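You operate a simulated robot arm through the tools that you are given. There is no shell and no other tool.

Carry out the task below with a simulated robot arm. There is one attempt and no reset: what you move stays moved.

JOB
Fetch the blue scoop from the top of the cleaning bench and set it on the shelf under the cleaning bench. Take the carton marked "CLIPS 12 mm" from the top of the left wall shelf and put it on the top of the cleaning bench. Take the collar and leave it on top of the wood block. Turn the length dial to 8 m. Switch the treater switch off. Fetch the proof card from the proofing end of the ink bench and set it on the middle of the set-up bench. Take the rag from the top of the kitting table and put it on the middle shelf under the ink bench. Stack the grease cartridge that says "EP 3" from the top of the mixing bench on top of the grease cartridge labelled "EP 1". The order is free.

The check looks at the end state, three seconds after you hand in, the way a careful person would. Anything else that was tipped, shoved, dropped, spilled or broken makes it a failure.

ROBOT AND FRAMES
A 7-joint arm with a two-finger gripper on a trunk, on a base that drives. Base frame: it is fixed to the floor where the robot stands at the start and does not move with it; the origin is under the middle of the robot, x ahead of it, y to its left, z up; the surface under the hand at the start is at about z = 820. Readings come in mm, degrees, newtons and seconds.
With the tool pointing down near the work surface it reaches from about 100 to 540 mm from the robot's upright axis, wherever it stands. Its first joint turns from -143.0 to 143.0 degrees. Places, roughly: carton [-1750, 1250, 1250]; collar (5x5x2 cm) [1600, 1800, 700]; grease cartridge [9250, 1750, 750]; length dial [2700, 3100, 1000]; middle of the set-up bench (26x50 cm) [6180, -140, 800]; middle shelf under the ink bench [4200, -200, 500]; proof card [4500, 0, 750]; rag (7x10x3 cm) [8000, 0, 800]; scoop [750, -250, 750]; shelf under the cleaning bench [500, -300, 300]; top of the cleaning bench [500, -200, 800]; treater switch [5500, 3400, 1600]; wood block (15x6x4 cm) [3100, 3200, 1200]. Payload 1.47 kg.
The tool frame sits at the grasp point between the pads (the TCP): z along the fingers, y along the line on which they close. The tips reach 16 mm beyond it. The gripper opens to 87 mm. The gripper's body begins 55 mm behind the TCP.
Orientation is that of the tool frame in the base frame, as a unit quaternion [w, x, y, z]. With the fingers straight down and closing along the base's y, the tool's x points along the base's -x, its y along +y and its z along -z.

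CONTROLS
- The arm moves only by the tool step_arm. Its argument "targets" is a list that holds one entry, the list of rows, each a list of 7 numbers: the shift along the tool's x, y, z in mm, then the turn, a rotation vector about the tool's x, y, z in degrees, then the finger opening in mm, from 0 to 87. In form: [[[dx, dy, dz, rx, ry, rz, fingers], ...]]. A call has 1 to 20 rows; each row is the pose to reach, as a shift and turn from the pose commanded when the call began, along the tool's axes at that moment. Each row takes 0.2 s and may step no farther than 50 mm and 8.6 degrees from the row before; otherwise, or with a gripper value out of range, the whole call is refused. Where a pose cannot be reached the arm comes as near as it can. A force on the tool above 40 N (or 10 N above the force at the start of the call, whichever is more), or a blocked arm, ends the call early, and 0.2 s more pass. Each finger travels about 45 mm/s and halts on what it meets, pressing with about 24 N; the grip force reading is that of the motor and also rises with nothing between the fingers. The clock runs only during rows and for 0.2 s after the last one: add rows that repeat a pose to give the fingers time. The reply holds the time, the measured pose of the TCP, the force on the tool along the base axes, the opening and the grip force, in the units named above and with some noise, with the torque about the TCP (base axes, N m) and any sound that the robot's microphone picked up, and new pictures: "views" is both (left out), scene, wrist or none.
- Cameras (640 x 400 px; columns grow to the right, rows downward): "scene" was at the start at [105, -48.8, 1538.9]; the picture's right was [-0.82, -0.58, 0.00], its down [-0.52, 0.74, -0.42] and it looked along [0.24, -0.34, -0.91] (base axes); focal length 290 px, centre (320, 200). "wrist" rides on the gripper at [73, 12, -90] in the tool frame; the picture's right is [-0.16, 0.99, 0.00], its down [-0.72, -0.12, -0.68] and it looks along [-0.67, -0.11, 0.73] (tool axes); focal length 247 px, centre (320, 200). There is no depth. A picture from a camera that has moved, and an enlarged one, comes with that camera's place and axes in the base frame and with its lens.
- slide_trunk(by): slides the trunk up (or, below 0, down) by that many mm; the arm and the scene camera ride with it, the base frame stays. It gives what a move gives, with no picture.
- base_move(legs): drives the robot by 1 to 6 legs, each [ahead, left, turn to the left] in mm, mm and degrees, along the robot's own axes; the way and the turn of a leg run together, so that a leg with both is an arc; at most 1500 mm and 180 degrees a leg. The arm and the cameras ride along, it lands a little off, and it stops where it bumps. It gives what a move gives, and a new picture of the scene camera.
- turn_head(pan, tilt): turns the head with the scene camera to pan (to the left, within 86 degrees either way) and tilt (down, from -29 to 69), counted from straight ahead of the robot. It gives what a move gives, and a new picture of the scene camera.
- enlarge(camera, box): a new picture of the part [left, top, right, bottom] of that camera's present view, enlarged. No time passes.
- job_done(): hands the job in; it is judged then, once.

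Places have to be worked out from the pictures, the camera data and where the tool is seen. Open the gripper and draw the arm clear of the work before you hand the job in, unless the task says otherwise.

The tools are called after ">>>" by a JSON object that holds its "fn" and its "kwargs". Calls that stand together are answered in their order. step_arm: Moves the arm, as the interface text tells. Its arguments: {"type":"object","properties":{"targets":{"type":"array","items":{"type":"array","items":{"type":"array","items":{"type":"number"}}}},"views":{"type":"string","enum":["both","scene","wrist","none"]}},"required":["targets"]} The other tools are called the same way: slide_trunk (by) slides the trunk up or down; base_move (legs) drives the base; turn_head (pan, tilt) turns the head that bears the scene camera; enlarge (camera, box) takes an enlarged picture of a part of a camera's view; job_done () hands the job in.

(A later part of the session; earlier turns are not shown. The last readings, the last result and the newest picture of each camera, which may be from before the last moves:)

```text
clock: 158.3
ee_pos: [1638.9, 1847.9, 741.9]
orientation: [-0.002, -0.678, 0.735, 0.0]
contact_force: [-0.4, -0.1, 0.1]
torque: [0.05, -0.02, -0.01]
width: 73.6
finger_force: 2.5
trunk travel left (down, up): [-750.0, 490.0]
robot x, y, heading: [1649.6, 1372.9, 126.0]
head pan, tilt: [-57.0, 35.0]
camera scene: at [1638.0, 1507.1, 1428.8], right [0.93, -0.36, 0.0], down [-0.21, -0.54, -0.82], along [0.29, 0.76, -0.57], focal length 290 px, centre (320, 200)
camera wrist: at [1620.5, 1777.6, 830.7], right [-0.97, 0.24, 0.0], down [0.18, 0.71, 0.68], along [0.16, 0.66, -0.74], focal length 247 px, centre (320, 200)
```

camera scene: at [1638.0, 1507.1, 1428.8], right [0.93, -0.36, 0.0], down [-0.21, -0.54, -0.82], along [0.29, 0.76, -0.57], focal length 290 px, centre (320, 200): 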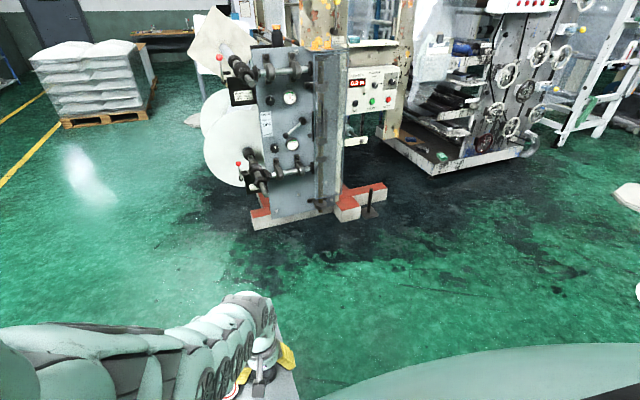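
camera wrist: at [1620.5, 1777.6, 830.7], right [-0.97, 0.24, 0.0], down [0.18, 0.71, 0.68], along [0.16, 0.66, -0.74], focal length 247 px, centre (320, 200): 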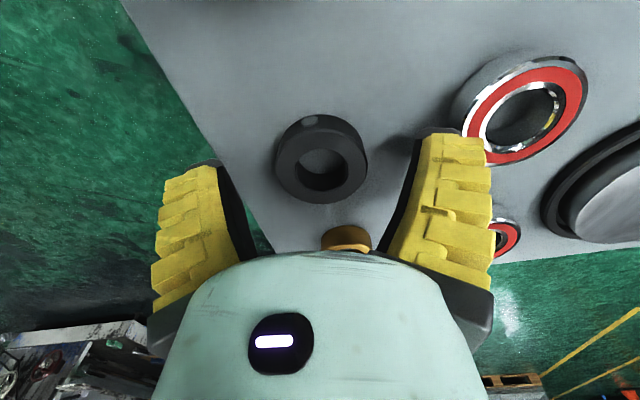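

The collar is centred between the fingers. I lower a bit further in small steps, watching for bench contact.

>>> {"fn": "step_arm", "kwargs": {"targets": [[[2, 1, 4, 0, 0, 0, 70], [2, 1, 8, 0, 0, 0, 70], [2, 1, 11, 0, 0, 0, 70], [2, 1, 14, 0, 0, 0, 70]]], "views": "wrist"}}

```text
clock: 159.3
ee_pos: [1636.1, 1848.2, 732.2]
orientation: [0.001, -0.678, 0.735, 0.001]
contact_force: [3.0, 0.8, 7.1]
torque: [-0.04, 0.45, -0.03]
width: 74.1
finger_force: 3.9
out of reach, approached as far as the arm can: row 4
trunk travel left (down, up): [-750.0, 490.0]
robot x, y, heading: [1645.6, 1367.4, 125.9]
head pan, tilt: [-57.0, 35.0]
camera wrist: at [1618.6, 1776.1, 821.1], right [-0.97, 0.24, 0.0], down [0.17, 0.71, 0.68], along [0.16, 0.66, -0.73], focal length 247 px, centre (320, 200)
```

wrist: 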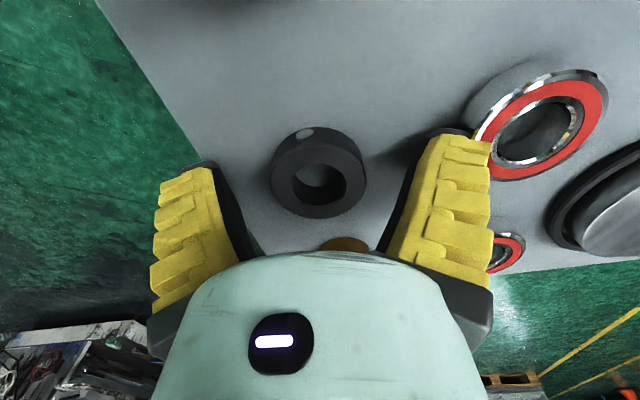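

The fingertips just touch the bench (surface z≈716), so the pads cover the collar fully. I raise 1 mm and close on it.

>>> {"fn": "step_arm", "kwargs": {"targets": [[[0, 0, -1.5, 0, 0, 0, 70], [0, 0, -1.5, 0, 0, 0, 40], [0, 0, -1.5, 0, 0, 0, 20], [0, 0, -1.5, 0, 0, 0, 20], [0, 0, -1.5, 0, 0, 0, 20]]], "views": "wrist"}}

```text
clock: 160.5
ee_pos: [1635.8, 1845.0, 734.4]
orientation: [-0.001, -0.679, 0.734, -0.001]
contact_force: [-2.2, -10.1, 33.3]
torque: [-0.14, -0.08, -0.01]
width: 46.6
finger_force: 29.8
trunk travel left (down, up): [-750.0, 490.0]
robot x, y, heading: [1648.8, 1366.8, 126.3]
head pan, tilt: [-57.0, 35.0]
camera wrist: at [1618.1, 1775.2, 823.3], right [-0.97, 0.24, 0.0], down [0.17, 0.71, 0.68], along [0.16, 0.66, -0.73], focal length 247 px, centre (320, 200)
```

wrist: 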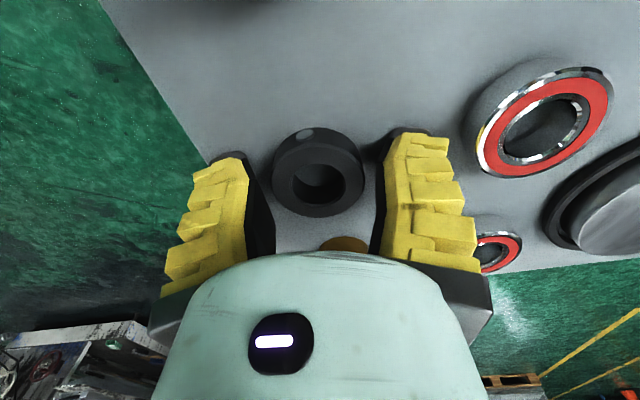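

The closing fingers pressed on the bench (33 N). I ease up 4 mm while keeping the grip and check.

>>> {"fn": "step_arm", "kwargs": {"targets": [[[0, 0, -2, 0, 0, 0, 20], [0, 0, -4, 0, 0, 0, 20], [0, 0, -4, 0, 0, 0, 20], [0, 0, -4, 0, 0, 0, 20]]], "views": "wrist"}}

```text
clock: 161.5
ee_pos: [1633.9, 1844.0, 737.7]
orientation: [-0.001, -0.679, 0.734, 0.0]
contact_force: [-0.4, -0.2, -0.2]
torque: [0.0, 0.01, 0.01]
width: 36.1
finger_force: 24.6
trunk travel left (down, up): [-750.0, 490.0]
robot x, y, heading: [1648.8, 1369.5, 126.2]
head pan, tilt: [-57.0, 35.0]
camera wrist: at [1616.9, 1773.2, 826.5], right [-0.97, 0.23, 0.0], down [0.17, 0.71, 0.68], along [0.16, 0.66, -0.73], focal length 247 px, centre (320, 200)
```

wrist: 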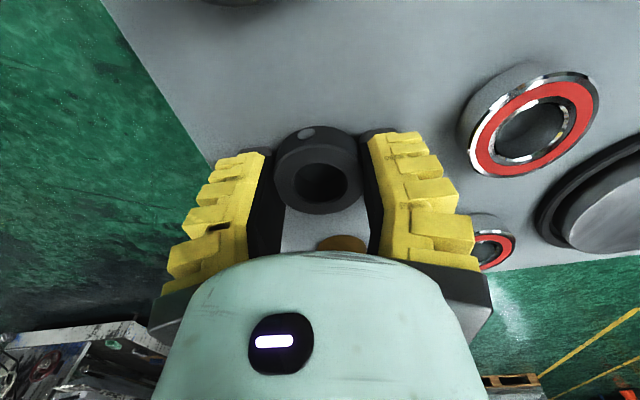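

The collar appears held (36 mm reading). I lift 100 mm and check.

>>> {"fn": "step_arm", "kwargs": {"targets": [[[0, 0, -10, 0, 0, 0, 20], [0, 0, -30, 0, 0, 0, 20], [0, 0, -60, 0, 0, 0, 20], [0, 0, -100, 0, 0, 0, 20]]], "views": "wrist"}}

```text
clock: 162.5
ee_pos: [1637.5, 1845.5, 838.9]
orientation: [-0.002, -0.679, 0.734, 0.0]
contact_force: [-0.6, -0.2, -1.9]
torque: [0.02, 0.0, -0.04]
width: 36.4
finger_force: 24.3
trunk travel left (down, up): [-750.0, 490.0]
robot x, y, heading: [1645.0, 1368.3, 126.1]
head pan, tilt: [-57.0, 35.0]
camera wrist: at [1619.6, 1774.5, 928.5], right [-0.97, 0.23, 0.0], down [0.17, 0.71, 0.68], along [0.16, 0.66, -0.73], focal length 247 px, centre (320, 200)
```

wrist: 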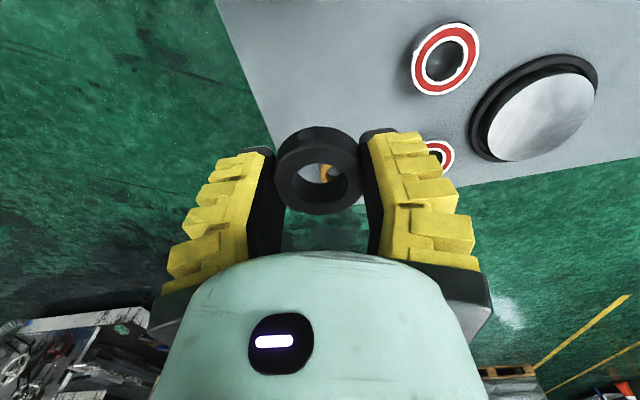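

The collar is lifted. Now I raise the trunk and drive around the bench end towards the machine to find the wood block and the length dial.

>>> {"fn": "slide_trunk", "kwargs": {"by": 250}}

>>> {"fn": "base_move", "kwargs": {"legs": [[-353.5, -484.8, 0], [323, -236, 0]]}}

>>> {"fn": "turn_head", "kwargs": {"pan": -57, "tilt": 25}}

>>> {"fn": "turn_head", "kwargs": {"pan": -83, "tilt": 25}}

```text
clock: 165.1
ee_pos: [1636.9, 1844.8, 1088.9]
orientation: [-0.001, -0.679, 0.734, 0.0]
contact_force: [-0.4, -0.6, -1.4]
torque: [-0.02, -0.02, 0.0]
width: 36.0
finger_force: 23.9
trunk travel left (down, up): [-1000.0, 240.0]
robot x, y, heading: [1644.7, 1366.1, 126.1]
head pan, tilt: [-57.0, 35.0]
```

```text
clock: 170.7
ee_pos: [2259.0, 2247.1, 1088.6]
orientation: [-0.001, -0.677, 0.736, 0.0]
contact_force: [0.5, -0.3, -1.4]
torque: [-0.03, 0.01, -0.05]
width: 36.0
finger_force: 23.4
trunk travel left (down, up): [-1000.0, 240.0]
robot x, y, heading: [2267.7, 1771.4, 125.8]
head pan, tilt: [-57.0, 35.0]
camera scene: at [2258.0, 1908.7, 1678.8], right [0.93, -0.36, 0.0], down [-0.21, -0.53, -0.82], along [0.3, 0.76, -0.57], focal length 290 px, centre (320, 200)
```

scene: 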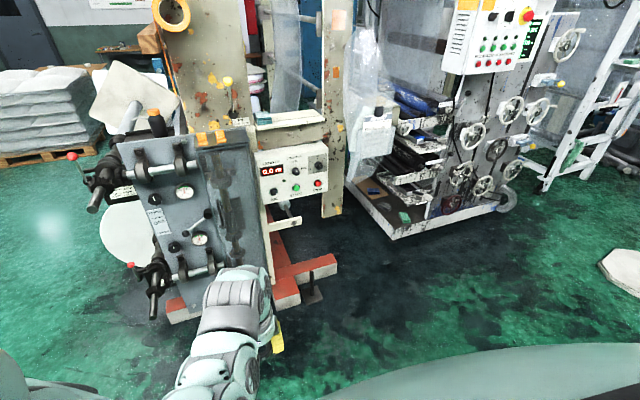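

```text
clock: 171.4
ee_pos: [2259.8, 2245.6, 1090.1]
orientation: [-0.002, -0.677, 0.736, 0.0]
contact_force: [-1.2, 0.5, -1.3]
torque: [0.02, 0.0, 0.02]
width: 35.9
finger_force: 24.7
trunk travel left (down, up): [-1000.0, 240.0]
robot x, y, heading: [2266.2, 1770.5, 125.6]
head pan, tilt: [-57.0, 25.0]
camera scene: at [2259.5, 1912.5, 1694.5], right [0.93, -0.36, 0.0], down [-0.15, -0.39, -0.91], along [0.33, 0.84, -0.42], focal length 290 px, centre (320, 200)
```

scene: 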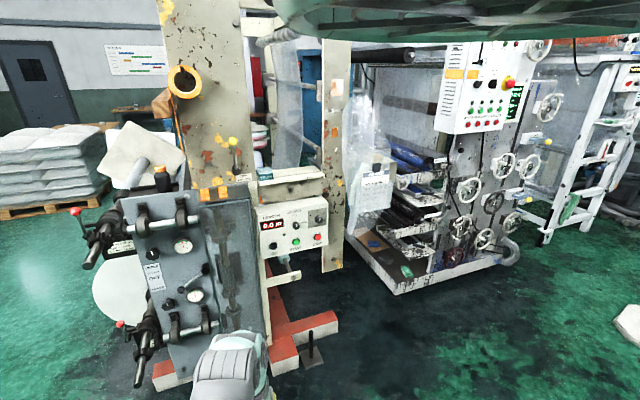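

```text
clock: 172.3
ee_pos: [2259.7, 2246.0, 1087.3]
orientation: [-0.001, -0.676, 0.737, 0.0]
contact_force: [-1.6, 0.6, -1.4]
torque: [0.0, 0.01, -0.01]
width: 36.1
finger_force: 24.0
trunk travel left (down, up): [-1000.0, 240.0]
robot x, y, heading: [2263.6, 1767.0, 125.5]
head pan, tilt: [-83.0, 25.0]
camera scene: at [2293.7, 1889.2, 1694.6], right [0.68, -0.73, 0.0], down [-0.31, -0.29, -0.91], along [0.67, 0.61, -0.42], focal length 290 px, centre (320, 200)
```

scene: 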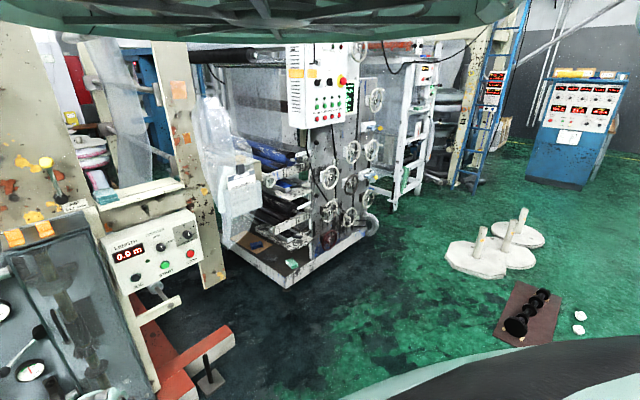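

The panel with "0.0 m" display is the length control. I enlarge it and the ledge above it.

>>> {"fn": "enlarge", "kwargs": {"camera": "scene", "box": [60, 160, 240, 310]}}

>>> {"fn": "turn_head", "kwargs": {"pan": -60, "tilt": 25}}

>>> {"fn": "enlarge", "kwargs": {"camera": "scene", "box": [190, 130, 350, 270]}}

>>> {"fn": "enlarge", "kwargs": {"camera": "scene", "box": [330, 100, 560, 260]}}

```text
2.67 times, centred on (150, 235) of scene
camera zoom: at [2293.7, 1889.2, 1694.6], right [0.68, -0.73, 0.0], down [-0.31, -0.29, -0.91], along [0.67, 0.61, -0.42], focal length 775 px, centre (773, 107)
```

zoom: 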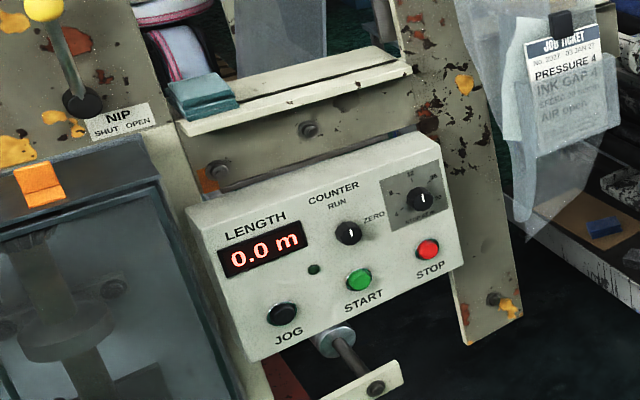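

```text
clock: 173.1
ee_pos: [2257.9, 2246.6, 1088.9]
orientation: [-0.001, -0.676, 0.737, 0.001]
contact_force: [-0.1, 0.0, -0.4]
torque: [0.03, 0.0, 0.02]
width: 35.8
finger_force: 24.1
trunk travel left (down, up): [-1000.0, 240.0]
robot x, y, heading: [2266.8, 1774.4, 125.8]
head pan, tilt: [-60.0, 25.0]
camera scene: at [2264.0, 1910.6, 1694.6], right [0.91, -0.41, 0.0], down [-0.17, -0.39, -0.91], along [0.37, 0.83, -0.42], focal length 290 px, centre (320, 200)
```

scene: 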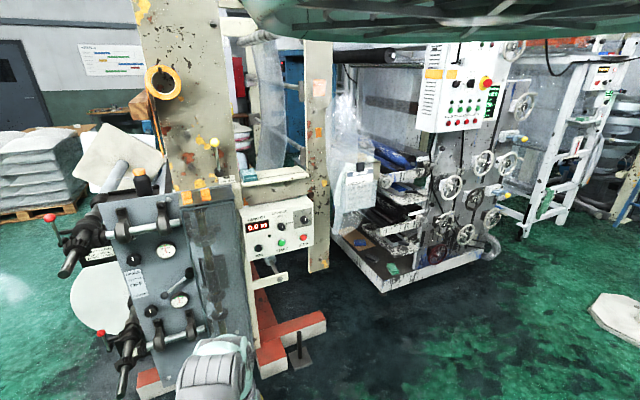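

```text
2.86 times, centred on (270, 200) of scene
camera zoom: at [2264.0, 1910.6, 1694.6], right [0.91, -0.41, 0.0], down [-0.17, -0.39, -0.91], along [0.37, 0.83, -0.42], focal length 830 px, centre (463, 200)
```

zoom: 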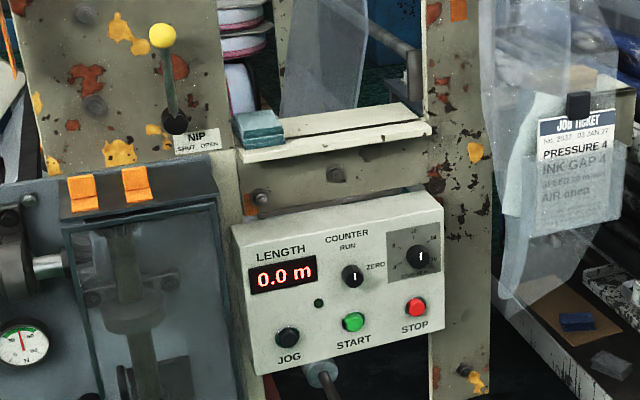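

```text
2.50 times, centred on (445, 180) of scene
camera zoom: at [2264.0, 1910.6, 1694.6], right [0.91, -0.41, 0.0], down [-0.17, -0.39, -0.91], along [0.37, 0.83, -0.42], focal length 726 px, centre (8, 250)
```

zoom: 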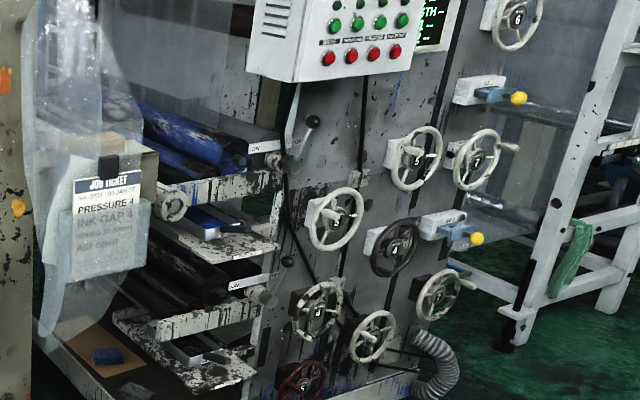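

I zoom in on the dial's face and on the tan thing behind the job ticket.

>>> {"fn": "enlarge", "kwargs": {"camera": "scene", "box": [270, 195, 330, 235]}}

>>> {"fn": "enlarge", "kwargs": {"camera": "scene", "box": [330, 120, 420, 180]}}

>>> {"fn": "enlarge", "kwargs": {"camera": "scene", "box": [220, 150, 320, 210]}}

```text
10.00 times, centred on (300, 215) of scene
camera zoom: at [2264.0, 1910.6, 1694.6], right [0.91, -0.41, 0.0], down [-0.17, -0.39, -0.91], along [0.37, 0.83, -0.42], focal length 2905 px, centre (520, 50)
```

zoom: 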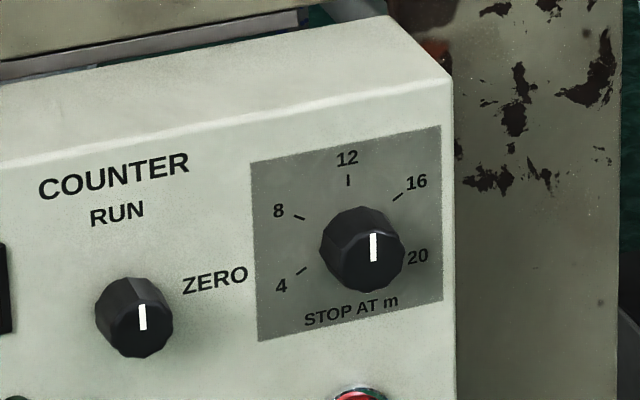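

```text
6.67 times, centred on (375, 150) of scene
camera zoom: at [2264.0, 1910.6, 1694.6], right [0.91, -0.41, 0.0], down [-0.17, -0.39, -0.91], along [0.37, 0.83, -0.42], focal length 1937 px, centre (-47, 533)
```

zoom: 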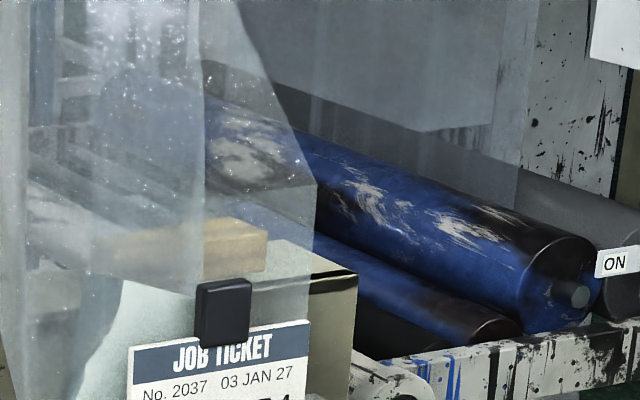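

```text
6.40 times, centred on (270, 180) of scene
camera zoom: at [2264.0, 1910.6, 1694.6], right [0.91, -0.41, 0.0], down [-0.17, -0.39, -0.91], along [0.37, 0.83, -0.42], focal length 1859 px, centre (640, 328)
```

zoom: 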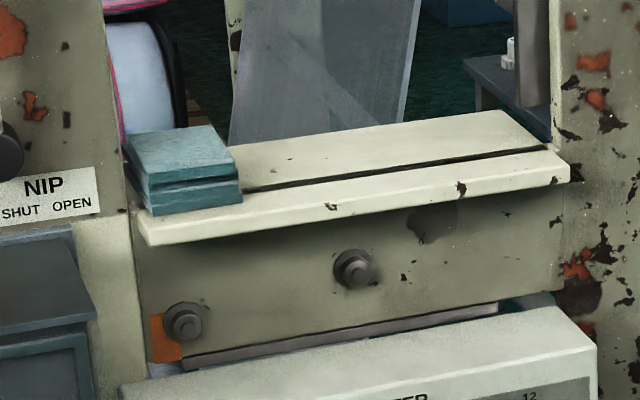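

The dial is the "STOP AT m" knob with 4-8-12-16-20 (now near 12). The wood block seems to lie behind the job ticket near [3044, 3200, 1256], so I drive in front of it to look.

>>> {"fn": "base_move", "kwargs": {"legs": [[-28.5, -939, 0]]}}

>>> {"fn": "slide_trunk", "kwargs": {"by": 240}}

>>> {"fn": "turn_head", "kwargs": {"pan": -57, "tilt": 30}}

>>> {"fn": "enlarge", "kwargs": {"camera": "wrist", "box": [0, 0, 640, 400]}}

```text
clock: 178.0
ee_pos: [3017.7, 2761.1, 1087.4]
orientation: [-0.002, -0.679, 0.734, 0.0]
contact_force: [0.4, -0.2, -1.6]
torque: [0.03, 0.02, 0.0]
width: 36.0
finger_force: 23.8
trunk travel left (down, up): [-1000.0, 240.0]
robot x, y, heading: [3026.1, 2284.4, 126.1]
head pan, tilt: [-60.0, 25.0]
camera scene: at [3023.4, 2425.8, 1694.6], right [0.91, -0.41, 0.0], down [-0.17, -0.39, -0.91], along [0.37, 0.83, -0.42], focal length 290 px, centre (320, 200)
```

scene: 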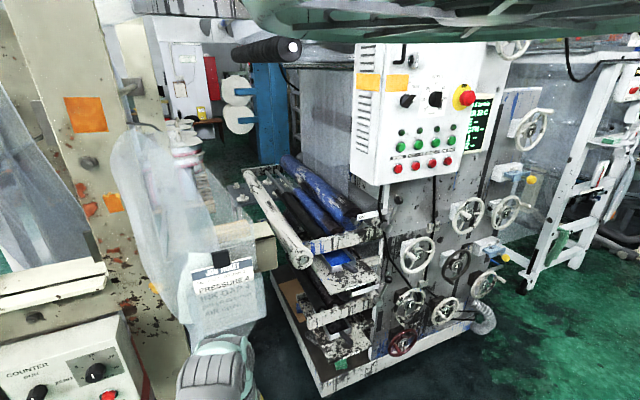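

```text
clock: 180.5
ee_pos: [3017.4, 2761.8, 1329.9]
orientation: [-0.001, -0.679, 0.734, 0.001]
contact_force: [0.9, -0.2, -0.9]
torque: [0.01, 0.0, -0.04]
width: 35.9
finger_force: 24.0
trunk travel left (down, up): [-1240.0, 0.0]
robot x, y, heading: [3026.7, 2282.7, 125.6]
head pan, tilt: [-60.0, 25.0]
```

```text
clock: 181.1
ee_pos: [3016.8, 2762.4, 1329.6]
orientation: [-0.001, -0.679, 0.734, 0.001]
contact_force: [-0.5, 0.2, -0.9]
torque: [-0.02, -0.01, -0.02]
width: 36.1
finger_force: 24.0
trunk travel left (down, up): [-1240.0, 0.0]
robot x, y, heading: [3027.3, 2284.8, 125.8]
head pan, tilt: [-57.0, 30.0]
camera scene: at [3018.3, 2426.1, 1926.7], right [0.93, -0.36, 0.0], down [-0.18, -0.47, -0.87], along [0.31, 0.81, -0.5], focal length 290 px, centre (320, 200)
```

scene: 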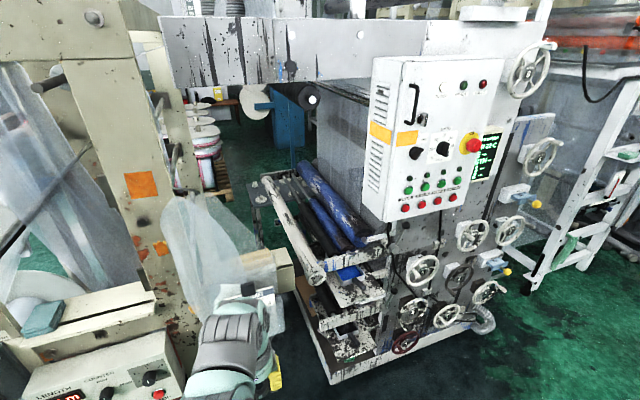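

```text
1.00 times, centred on (320, 200) of wrist (not enlarged: the box is as wide or as high as the picture)
camera zoom: at [2999.2, 2691.0, 1417.8], right [-0.97, 0.23, 0.0], down [0.17, 0.71, 0.68], along [0.16, 0.66, -0.73], focal length 247 px, centre (320, 200)
```

zoom: 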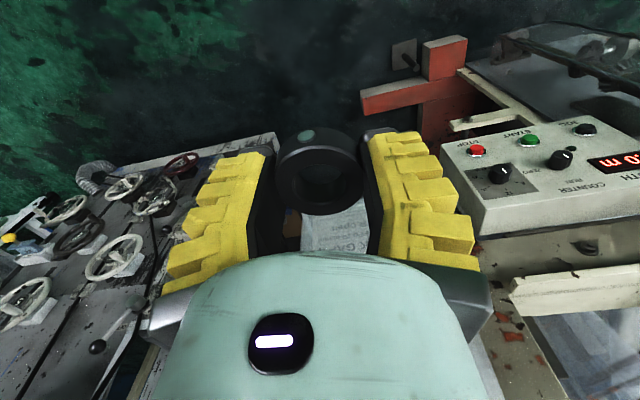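

I enlarge the area behind the hand where the wood block should be.

>>> {"fn": "enlarge", "kwargs": {"camera": "scene", "box": [160, 190, 320, 320]}}

>>> {"fn": "enlarge", "kwargs": {"camera": "scene", "box": [0, 280, 200, 400]}}

>>> {"fn": "enlarge", "kwargs": {"camera": "wrist", "box": [440, 100, 640, 225]}}

```text
3.08 times, centred on (240, 255) of scene
camera zoom: at [3018.3, 2426.1, 1926.7], right [0.93, -0.36, 0.0], down [-0.18, -0.47, -0.87], along [0.31, 0.81, -0.5], focal length 894 px, centre (566, 31)
```

zoom: 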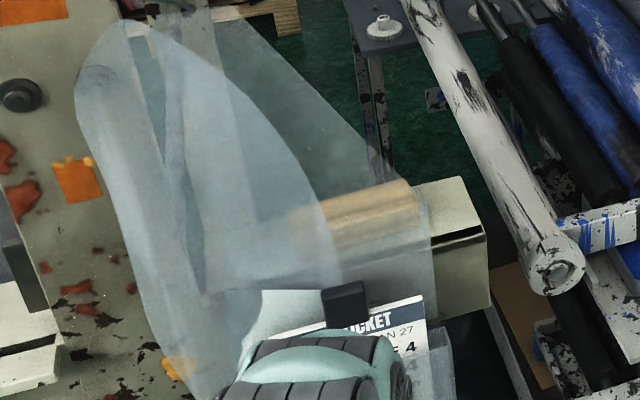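

```text
3.20 times, centred on (100, 340) of scene
camera zoom: at [3018.3, 2426.1, 1926.7], right [0.93, -0.36, 0.0], down [-0.18, -0.47, -0.87], along [0.31, 0.81, -0.5], focal length 930 px, centre (1024, -248)
```

zoom: 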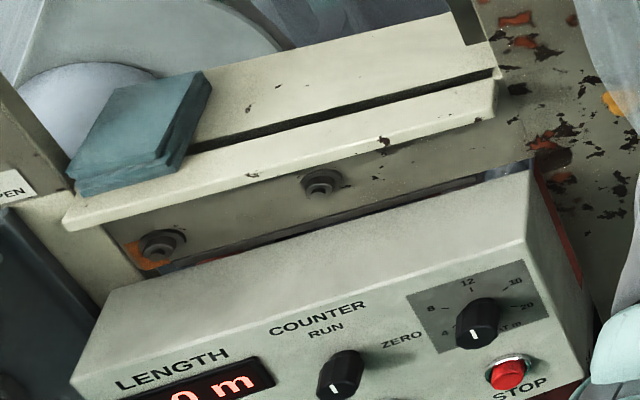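

```text
3.20 times, centred on (540, 162) of wrist
camera zoom: at [2999.2, 2691.0, 1417.8], right [-0.97, 0.23, 0.0], down [0.17, 0.71, 0.68], along [0.16, 0.66, -0.73], focal length 790 px, centre (-384, 320)
```

zoom: 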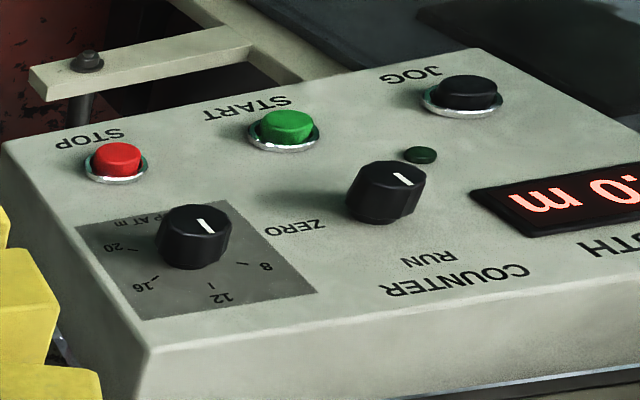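

I zoom further on the dial to see exactly where it points.

>>> {"fn": "enlarge", "kwargs": {"camera": "wrist", "box": [465, 150, 545, 200]}}

>>> {"fn": "enlarge", "kwargs": {"camera": "scene", "box": [120, 360, 184, 400]}}

```text
8.00 times, centred on (505, 175) of wrist
camera zoom: at [2999.2, 2691.0, 1417.8], right [-0.97, 0.23, 0.0], down [0.17, 0.71, 0.68], along [0.16, 0.66, -0.73], focal length 1976 px, centre (-1160, 400)
```

zoom: 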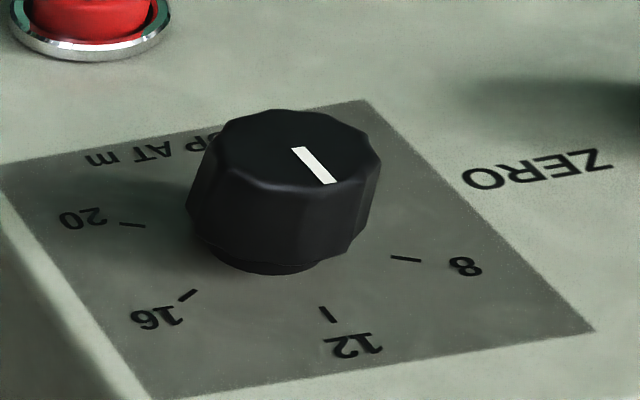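

```text
10.00 times, centred on (152, 380) of scene
camera zoom: at [3018.3, 2426.1, 1926.7], right [0.93, -0.36, 0.0], down [-0.18, -0.47, -0.87], along [0.31, 0.81, -0.5], focal length 2905 px, centre (2000, -1600)
```

zoom: 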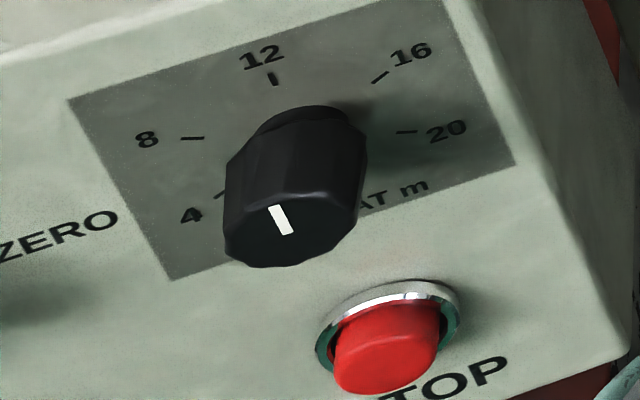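

The knob points at 12. The wood block lies on a cream box, its right end near [3115, 3216], top about z 1255, partly behind hanging film. I shift right and closer to look with the wrist camera.

>>> {"fn": "base_move", "kwargs": {"legs": [[99, -170, 0]]}}

>>> {"fn": "enlarge", "kwargs": {"camera": "wrist", "box": [0, 0, 640, 400]}}

>>> {"fn": "enlarge", "kwargs": {"camera": "scene", "box": [100, 180, 320, 330]}}

```text
clock: 182.7
ee_pos: [3091.5, 2938.2, 1327.9]
orientation: [-0.001, -0.68, 0.733, -0.001]
contact_force: [0.8, -0.3, -1.5]
torque: [0.01, 0.0, -0.01]
width: 36.2
finger_force: 24.1
trunk travel left (down, up): [-1240.0, 0.0]
robot x, y, heading: [3102.7, 2458.9, 126.3]
head pan, tilt: [-57.0, 30.0]
camera scene: at [3095.0, 2602.5, 1926.6], right [0.93, -0.35, 0.0], down [-0.18, -0.47, -0.87], along [0.31, 0.81, -0.5], focal length 290 px, centre (320, 200)
```

scene: 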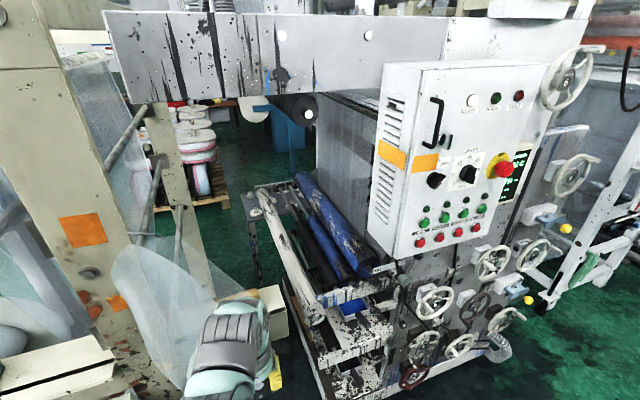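

```text
1.00 times, centred on (320, 200) of wrist (not enlarged: the box is as wide or as high as the picture)
camera zoom: at [3074.9, 2867.3, 1417.8], right [-0.97, 0.23, 0.0], down [0.17, 0.71, 0.68], along [0.16, 0.66, -0.73], focal length 247 px, centre (320, 200)
```

zoom: 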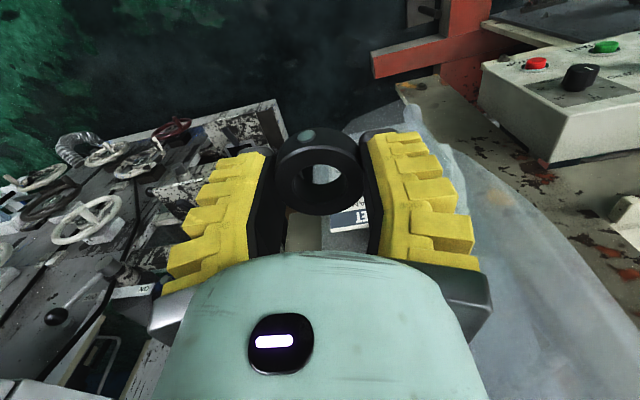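

```text
2.67 times, centred on (210, 255) of scene
camera zoom: at [3095.0, 2602.5, 1926.6], right [0.93, -0.35, 0.0], down [-0.18, -0.47, -0.87], along [0.31, 0.81, -0.5], focal length 775 px, centre (613, 53)
```

zoom: 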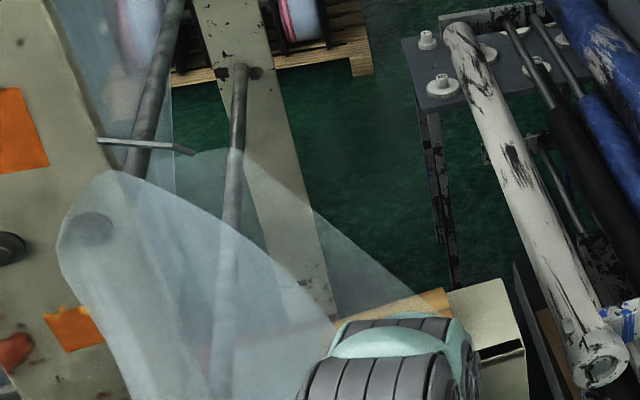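

The film drapes around the block's left part. I back off and turn left 35° so the head gets an unobstructed view of the block.

>>> {"fn": "base_move", "kwargs": {"legs": [[-156, 56, 0], [0, 0, 35]]}}

>>> {"fn": "enlarge", "kwargs": {"camera": "scene", "box": [260, 140, 460, 300]}}

```text
clock: 185.8
ee_pos: [2869.4, 2693.1, 1328.4]
orientation: [0.001, 0.866, -0.5, 0.0]
contact_force: [-0.2, 0.7, -1.6]
torque: [-0.01, -0.01, -0.03]
width: 36.1
finger_force: 24.1
trunk travel left (down, up): [-1240.0, 0.0]
robot x, y, heading: [3144.2, 2301.5, 160.3]
head pan, tilt: [-57.0, 30.0]
camera scene: at [3060.8, 2416.8, 1926.6], right [0.97, 0.23, 0.0], down [0.12, -0.49, -0.87], along [-0.2, 0.84, -0.5], focal length 290 px, centre (320, 200)
```

scene: 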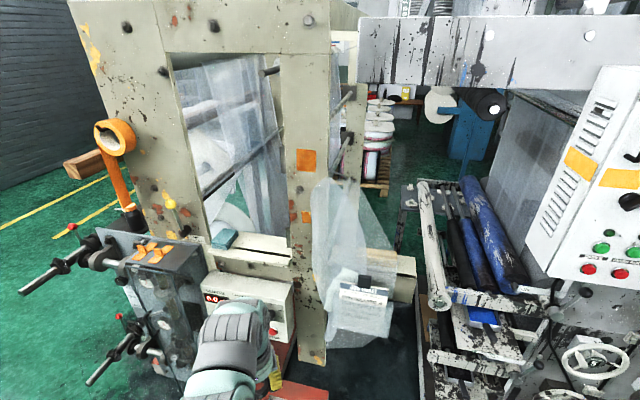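

```text
2.50 times, centred on (360, 220) of scene
camera zoom: at [3060.8, 2416.8, 1926.6], right [0.97, 0.23, 0.0], down [0.12, -0.49, -0.87], along [-0.2, 0.84, -0.5], focal length 726 px, centre (220, 150)
```

zoom: 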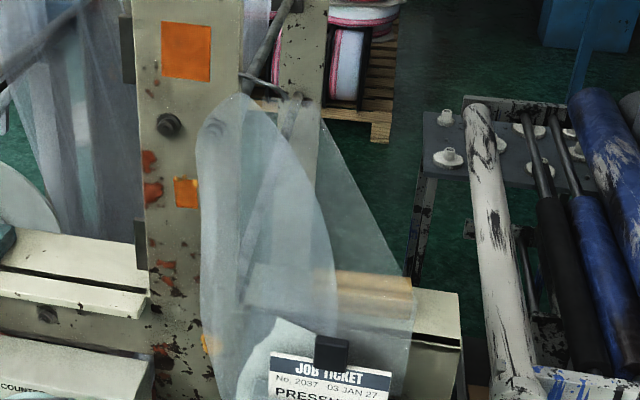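

I zoom in closely on the block to see how the film lies and where its free top is.

>>> {"fn": "enlarge", "kwargs": {"camera": "scene", "box": [335, 235, 425, 295]}}

>>> {"fn": "enlarge", "kwargs": {"camera": "scene", "box": [300, 170, 440, 300]}}

```text
6.67 times, centred on (380, 265) of scene
camera zoom: at [3060.8, 2416.8, 1926.6], right [0.97, 0.23, 0.0], down [0.12, -0.49, -0.87], along [-0.2, 0.84, -0.5], focal length 1937 px, centre (-80, -233)
```

zoom: 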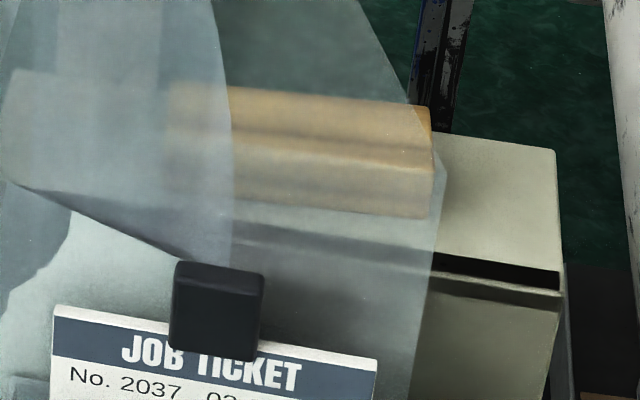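

```text
3.08 times, centred on (370, 235) of scene
camera zoom: at [3060.8, 2416.8, 1926.6], right [0.97, 0.23, 0.0], down [0.12, -0.49, -0.87], along [-0.2, 0.84, -0.5], focal length 894 px, centre (166, 92)
```

zoom: 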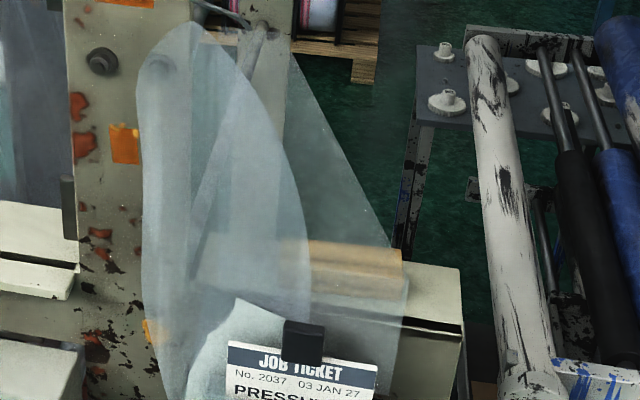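

The film seems to hang between me and the block. I look from the right-hand side to learn its depth: I turn left first, then drive to about (3544, 2750).

>>> {"fn": "base_move", "kwargs": {"legs": [[0, 0, 67], [-602, -14.5, 0]]}}

>>> {"fn": "turn_head", "kwargs": {"pan": -70, "tilt": 25}}

```text
clock: 192.0
ee_pos: [3081.4, 2652.2, 1328.6]
orientation: [0.001, 0.999, 0.053, 0.001]
contact_force: [0.3, 0.0, -1.8]
torque: [0.02, -0.02, -0.07]
width: 36.3
finger_force: 23.8
trunk travel left (down, up): [-1240.0, 0.0]
robot x, y, heading: [3547.7, 2747.7, -133.6]
head pan, tilt: [-57.0, 30.0]
camera scene: at [3412.7, 2714.3, 1926.6], right [0.18, 0.98, 0.0], down [0.49, -0.09, -0.87], along [-0.85, 0.16, -0.5], focal length 290 px, centre (320, 200)
```

scene: 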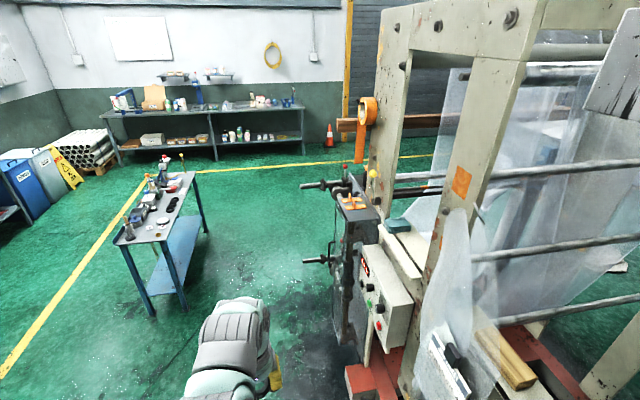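

```text
clock: 192.8
ee_pos: [3081.2, 2651.2, 1328.5]
orientation: [0.001, 0.999, 0.052, 0.001]
contact_force: [-0.4, 0.7, -0.4]
torque: [-0.01, -0.01, 0.0]
width: 36.2
finger_force: 24.3
trunk travel left (down, up): [-1240.0, 0.0]
robot x, y, heading: [3552.2, 2745.2, -133.7]
head pan, tilt: [-70.0, 25.0]
camera scene: at [3417.1, 2734.5, 1934.6], right [0.4, 0.92, 0.0], down [0.39, -0.17, -0.91], along [-0.83, 0.36, -0.42], focal length 290 px, centre (320, 200)
```

scene: 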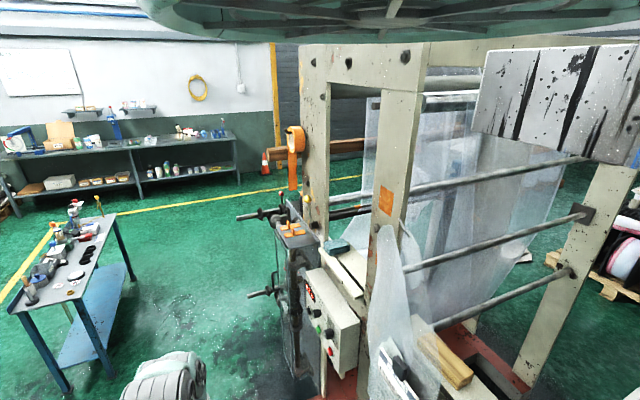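

Now I see it from the side. I enlarge the block area.

>>> {"fn": "enlarge", "kwargs": {"camera": "scene", "box": [350, 200, 550, 400]}}

>>> {"fn": "enlarge", "kwargs": {"camera": "scene", "box": [360, 310, 500, 400]}}

```text
2.00 times, centred on (450, 300) of scene
camera zoom: at [3417.1, 2734.5, 1934.6], right [0.4, 0.92, 0.0], down [0.39, -0.17, -0.91], along [-0.83, 0.36, -0.42], focal length 581 px, centre (60, 0)
```

zoom: 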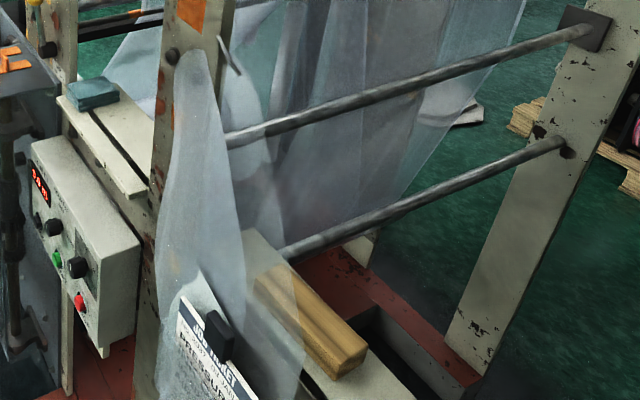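

```text
4.44 times, centred on (430, 355) of scene
camera zoom: at [3417.1, 2734.5, 1934.6], right [0.4, 0.92, 0.0], down [0.39, -0.17, -0.91], along [-0.83, 0.36, -0.42], focal length 1291 px, centre (-169, -489)
```

zoom: 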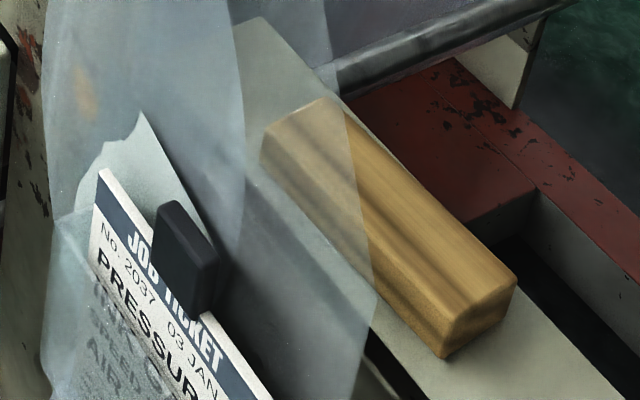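

The block's top is at z≈1246, its long axis roughly along x with corners near (3142, 3267) and (3010, 3200); the film hangs in front of it at y≈3130–3155 up to x≈3141. I will bring the collar in from the right side, clear of the film: raise the hand, turn right 41°, shift right, then go in.

>>> {"fn": "step_arm", "kwargs": {"targets": [[[0, 0, -25, 0, 0, 0, 20], [0, 0, -50, 0, 0, 0, 20]]], "views": "none"}}

>>> {"fn": "base_move", "kwargs": {"legs": [[0, 0, -41.3], [-139.5, 12.2, 0]]}}

>>> {"fn": "turn_head", "kwargs": {"pan": -57, "tilt": 30}}

>>> {"fn": "enlarge", "kwargs": {"camera": "wrist", "box": [0, 0, 640, 400]}}

```text
clock: 193.4
ee_pos: [3081.8, 2653.6, 1378.5]
orientation: [0.002, 0.999, 0.051, 0.0]
contact_force: [0.6, -0.8, -1.6]
torque: [-0.03, 0.0, 0.0]
width: 36.1
finger_force: 23.8
trunk travel left (down, up): [-1240.0, 0.0]
robot x, y, heading: [3550.3, 2748.3, -133.6]
head pan, tilt: [-70.0, 25.0]
```

```text
clock: 196.6
ee_pos: [3272.9, 2982.0, 1378.4]
orientation: [0.002, 0.954, -0.299, 0.001]
contact_force: [0.2, 0.4, -1.9]
torque: [0.02, -0.01, -0.01]
width: 36.0
finger_force: 24.0
trunk travel left (down, up): [-1240.0, 0.0]
robot x, y, heading: [3688.7, 2749.2, -174.1]
head pan, tilt: [-70.0, 25.0]
camera scene: at [3579.0, 2826.1, 1934.6], right [0.9, 0.44, 0.0], down [0.18, -0.38, -0.91], along [-0.4, 0.82, -0.42], focal length 290 px, centre (320, 200)
```

scene: 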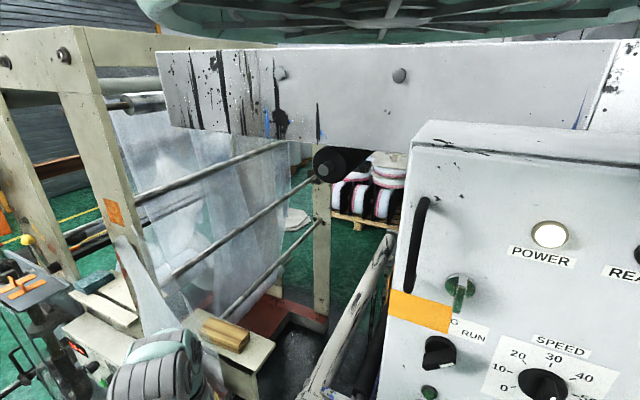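

```text
clock: 197.3
ee_pos: [3272.2, 2983.9, 1378.2]
orientation: [0.001, 0.955, -0.298, 0.001]
contact_force: [-0.4, -0.1, -0.5]
torque: [0.02, 0.02, 0.02]
width: 36.2
finger_force: 24.2
trunk travel left (down, up): [-1240.0, 0.0]
robot x, y, heading: [3687.0, 2748.2, -174.2]
head pan, tilt: [-57.0, 30.0]
camera scene: at [3562.5, 2813.7, 1926.7], right [0.78, 0.63, 0.0], down [0.31, -0.39, -0.87], along [-0.54, 0.67, -0.5], focal length 290 px, centre (320, 200)
```

scene: 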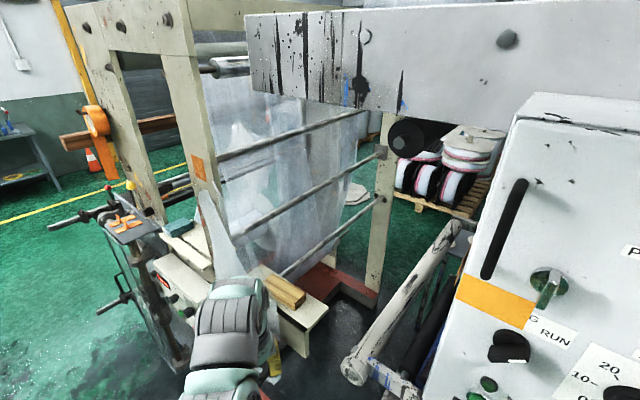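

```text
1.00 times, centred on (320, 200) of wrist (not enlarged: the box is as wide or as high as the picture)
camera zoom: at [3325.2, 2932.2, 1467.3], right [-0.69, -0.72, 0.0], down [-0.53, 0.51, 0.68], along [-0.49, 0.47, -0.73], focal length 247 px, centre (320, 200)
```

zoom: 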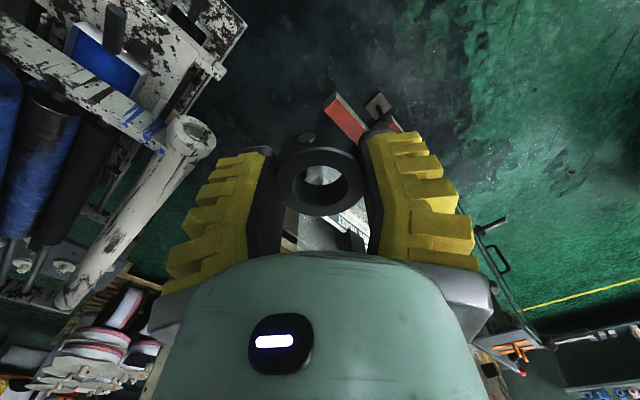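

The way is clear at this height; the press control box stays to the right. I move in to put the hand just right of the block (TCP about (3185, 3239)).

>>> {"fn": "base_move", "kwargs": {"legs": [[61.2, -258.5, 0]]}}

>>> {"fn": "enlarge", "kwargs": {"camera": "scene", "box": [180, 200, 400, 400]}}

>>> {"fn": "enlarge", "kwargs": {"camera": "wrist", "box": [0, 0, 640, 400]}}

```text
clock: 198.9
ee_pos: [3193.2, 3095.5, 1377.6]
orientation: [0.002, 0.955, -0.297, 0.002]
contact_force: [-0.4, -0.4, -1.8]
torque: [-0.02, -0.01, 0.01]
width: 36.1
finger_force: 24.2
trunk travel left (down, up): [-1240.0, 0.0]
robot x, y, heading: [3609.4, 2861.2, -173.9]
head pan, tilt: [-57.0, 30.0]
stopped in leg 1: the robot was blocked; the commanded pose is now the measured one
camera scene: at [3483.7, 2929.4, 1927.0], right [0.78, 0.63, 0.0], down [0.32, -0.39, -0.87], along [-0.55, 0.67, -0.5], focal length 290 px, centre (320, 200)
```

scene: 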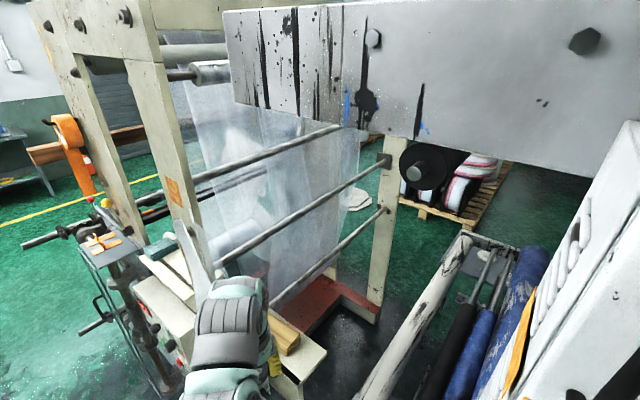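

```text
2.00 times, centred on (290, 300) of scene
camera zoom: at [3483.7, 2929.4, 1927.0], right [0.78, 0.63, 0.0], down [0.32, -0.39, -0.87], along [-0.55, 0.67, -0.5], focal length 581 px, centre (380, 0)
```

zoom: 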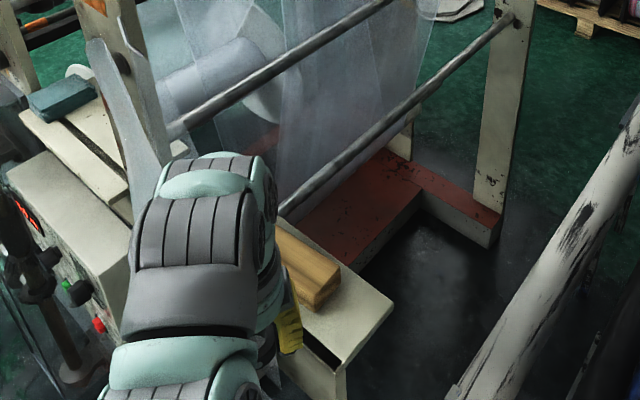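

```text
1.00 times, centred on (320, 200) of wrist (not enlarged: the box is as wide or as high as the picture)
camera zoom: at [3246.2, 3047.0, 1467.3], right [-0.69, -0.72, 0.0], down [-0.53, 0.51, 0.68], along [-0.49, 0.47, -0.73], focal length 247 px, centre (320, 200)
```

zoom: 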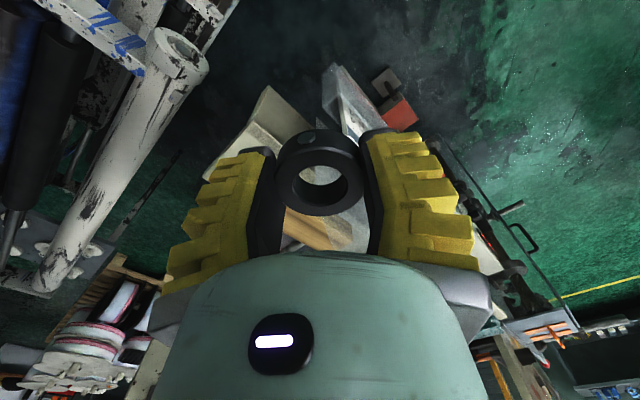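

The base was blocked at y=2861, likely my right-hand body against the press control box (its knob works out at about [3604, 3123, 1604]). I back off, check that box, and will come in more from the left of it: turn right 20° and shift left.

>>> {"fn": "base_move", "kwargs": {"legs": [[8.6, 80.5, 0], [0, 0, -20.1], [111.3, 8.2, 0]]}}

>>> {"fn": "turn_head", "kwargs": {"pan": -80, "tilt": 20}}

>>> {"fn": "enlarge", "kwargs": {"camera": "wrist", "box": [0, 0, 640, 400]}}

```text
clock: 201.8
ee_pos: [3188.8, 3162.4, 1378.2]
orientation: [0.002, 0.889, -0.458, 0.001]
contact_force: [-0.5, 0.5, -1.3]
torque: [-0.01, 0.02, 0.0]
width: 36.5
finger_force: 23.5
trunk travel left (down, up): [-1240.0, 0.0]
robot x, y, heading: [3505.0, 2803.1, 166.0]
head pan, tilt: [-57.0, 30.0]
camera scene: at [3403.9, 2905.8, 1926.6], right [0.95, 0.33, 0.0], down [0.16, -0.47, -0.87], along [-0.28, 0.82, -0.5], focal length 290 px, centre (320, 200)
```

scene: 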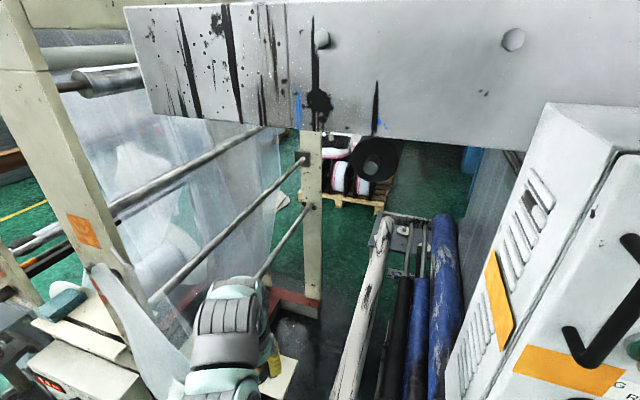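

```text
clock: 202.7
ee_pos: [3188.2, 3161.6, 1377.1]
orientation: [0.002, 0.889, -0.457, 0.001]
contact_force: [0.0, 0.5, -0.7]
torque: [-0.01, 0.02, -0.01]
width: 36.2
finger_force: 23.9
trunk travel left (down, up): [-1240.0, 0.0]
robot x, y, heading: [3503.5, 2800.0, 166.1]
head pan, tilt: [-80.0, 20.0]
camera scene: at [3439.8, 2913.2, 1942.7], right [1.0, -0.07, 0.0], down [-0.02, -0.34, -0.94], along [0.06, 0.94, -0.34], focal length 290 px, centre (320, 200)
```

scene: 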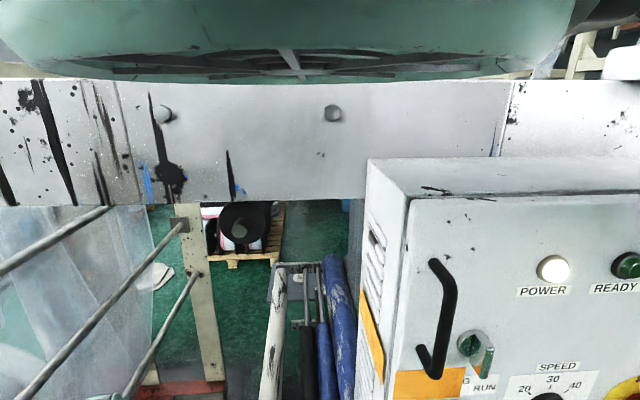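

```text
1.00 times, centred on (320, 200) of wrist (not enlarged: the box is as wide or as high as the picture)
camera zoom: at [3220.9, 3097.1, 1467.0], right [-0.9, -0.45, 0.0], down [-0.33, 0.66, 0.68], along [-0.3, 0.61, -0.74], focal length 247 px, centre (320, 200)
```

zoom: 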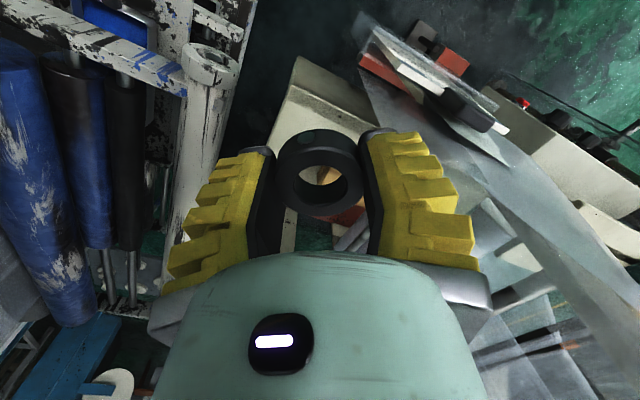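

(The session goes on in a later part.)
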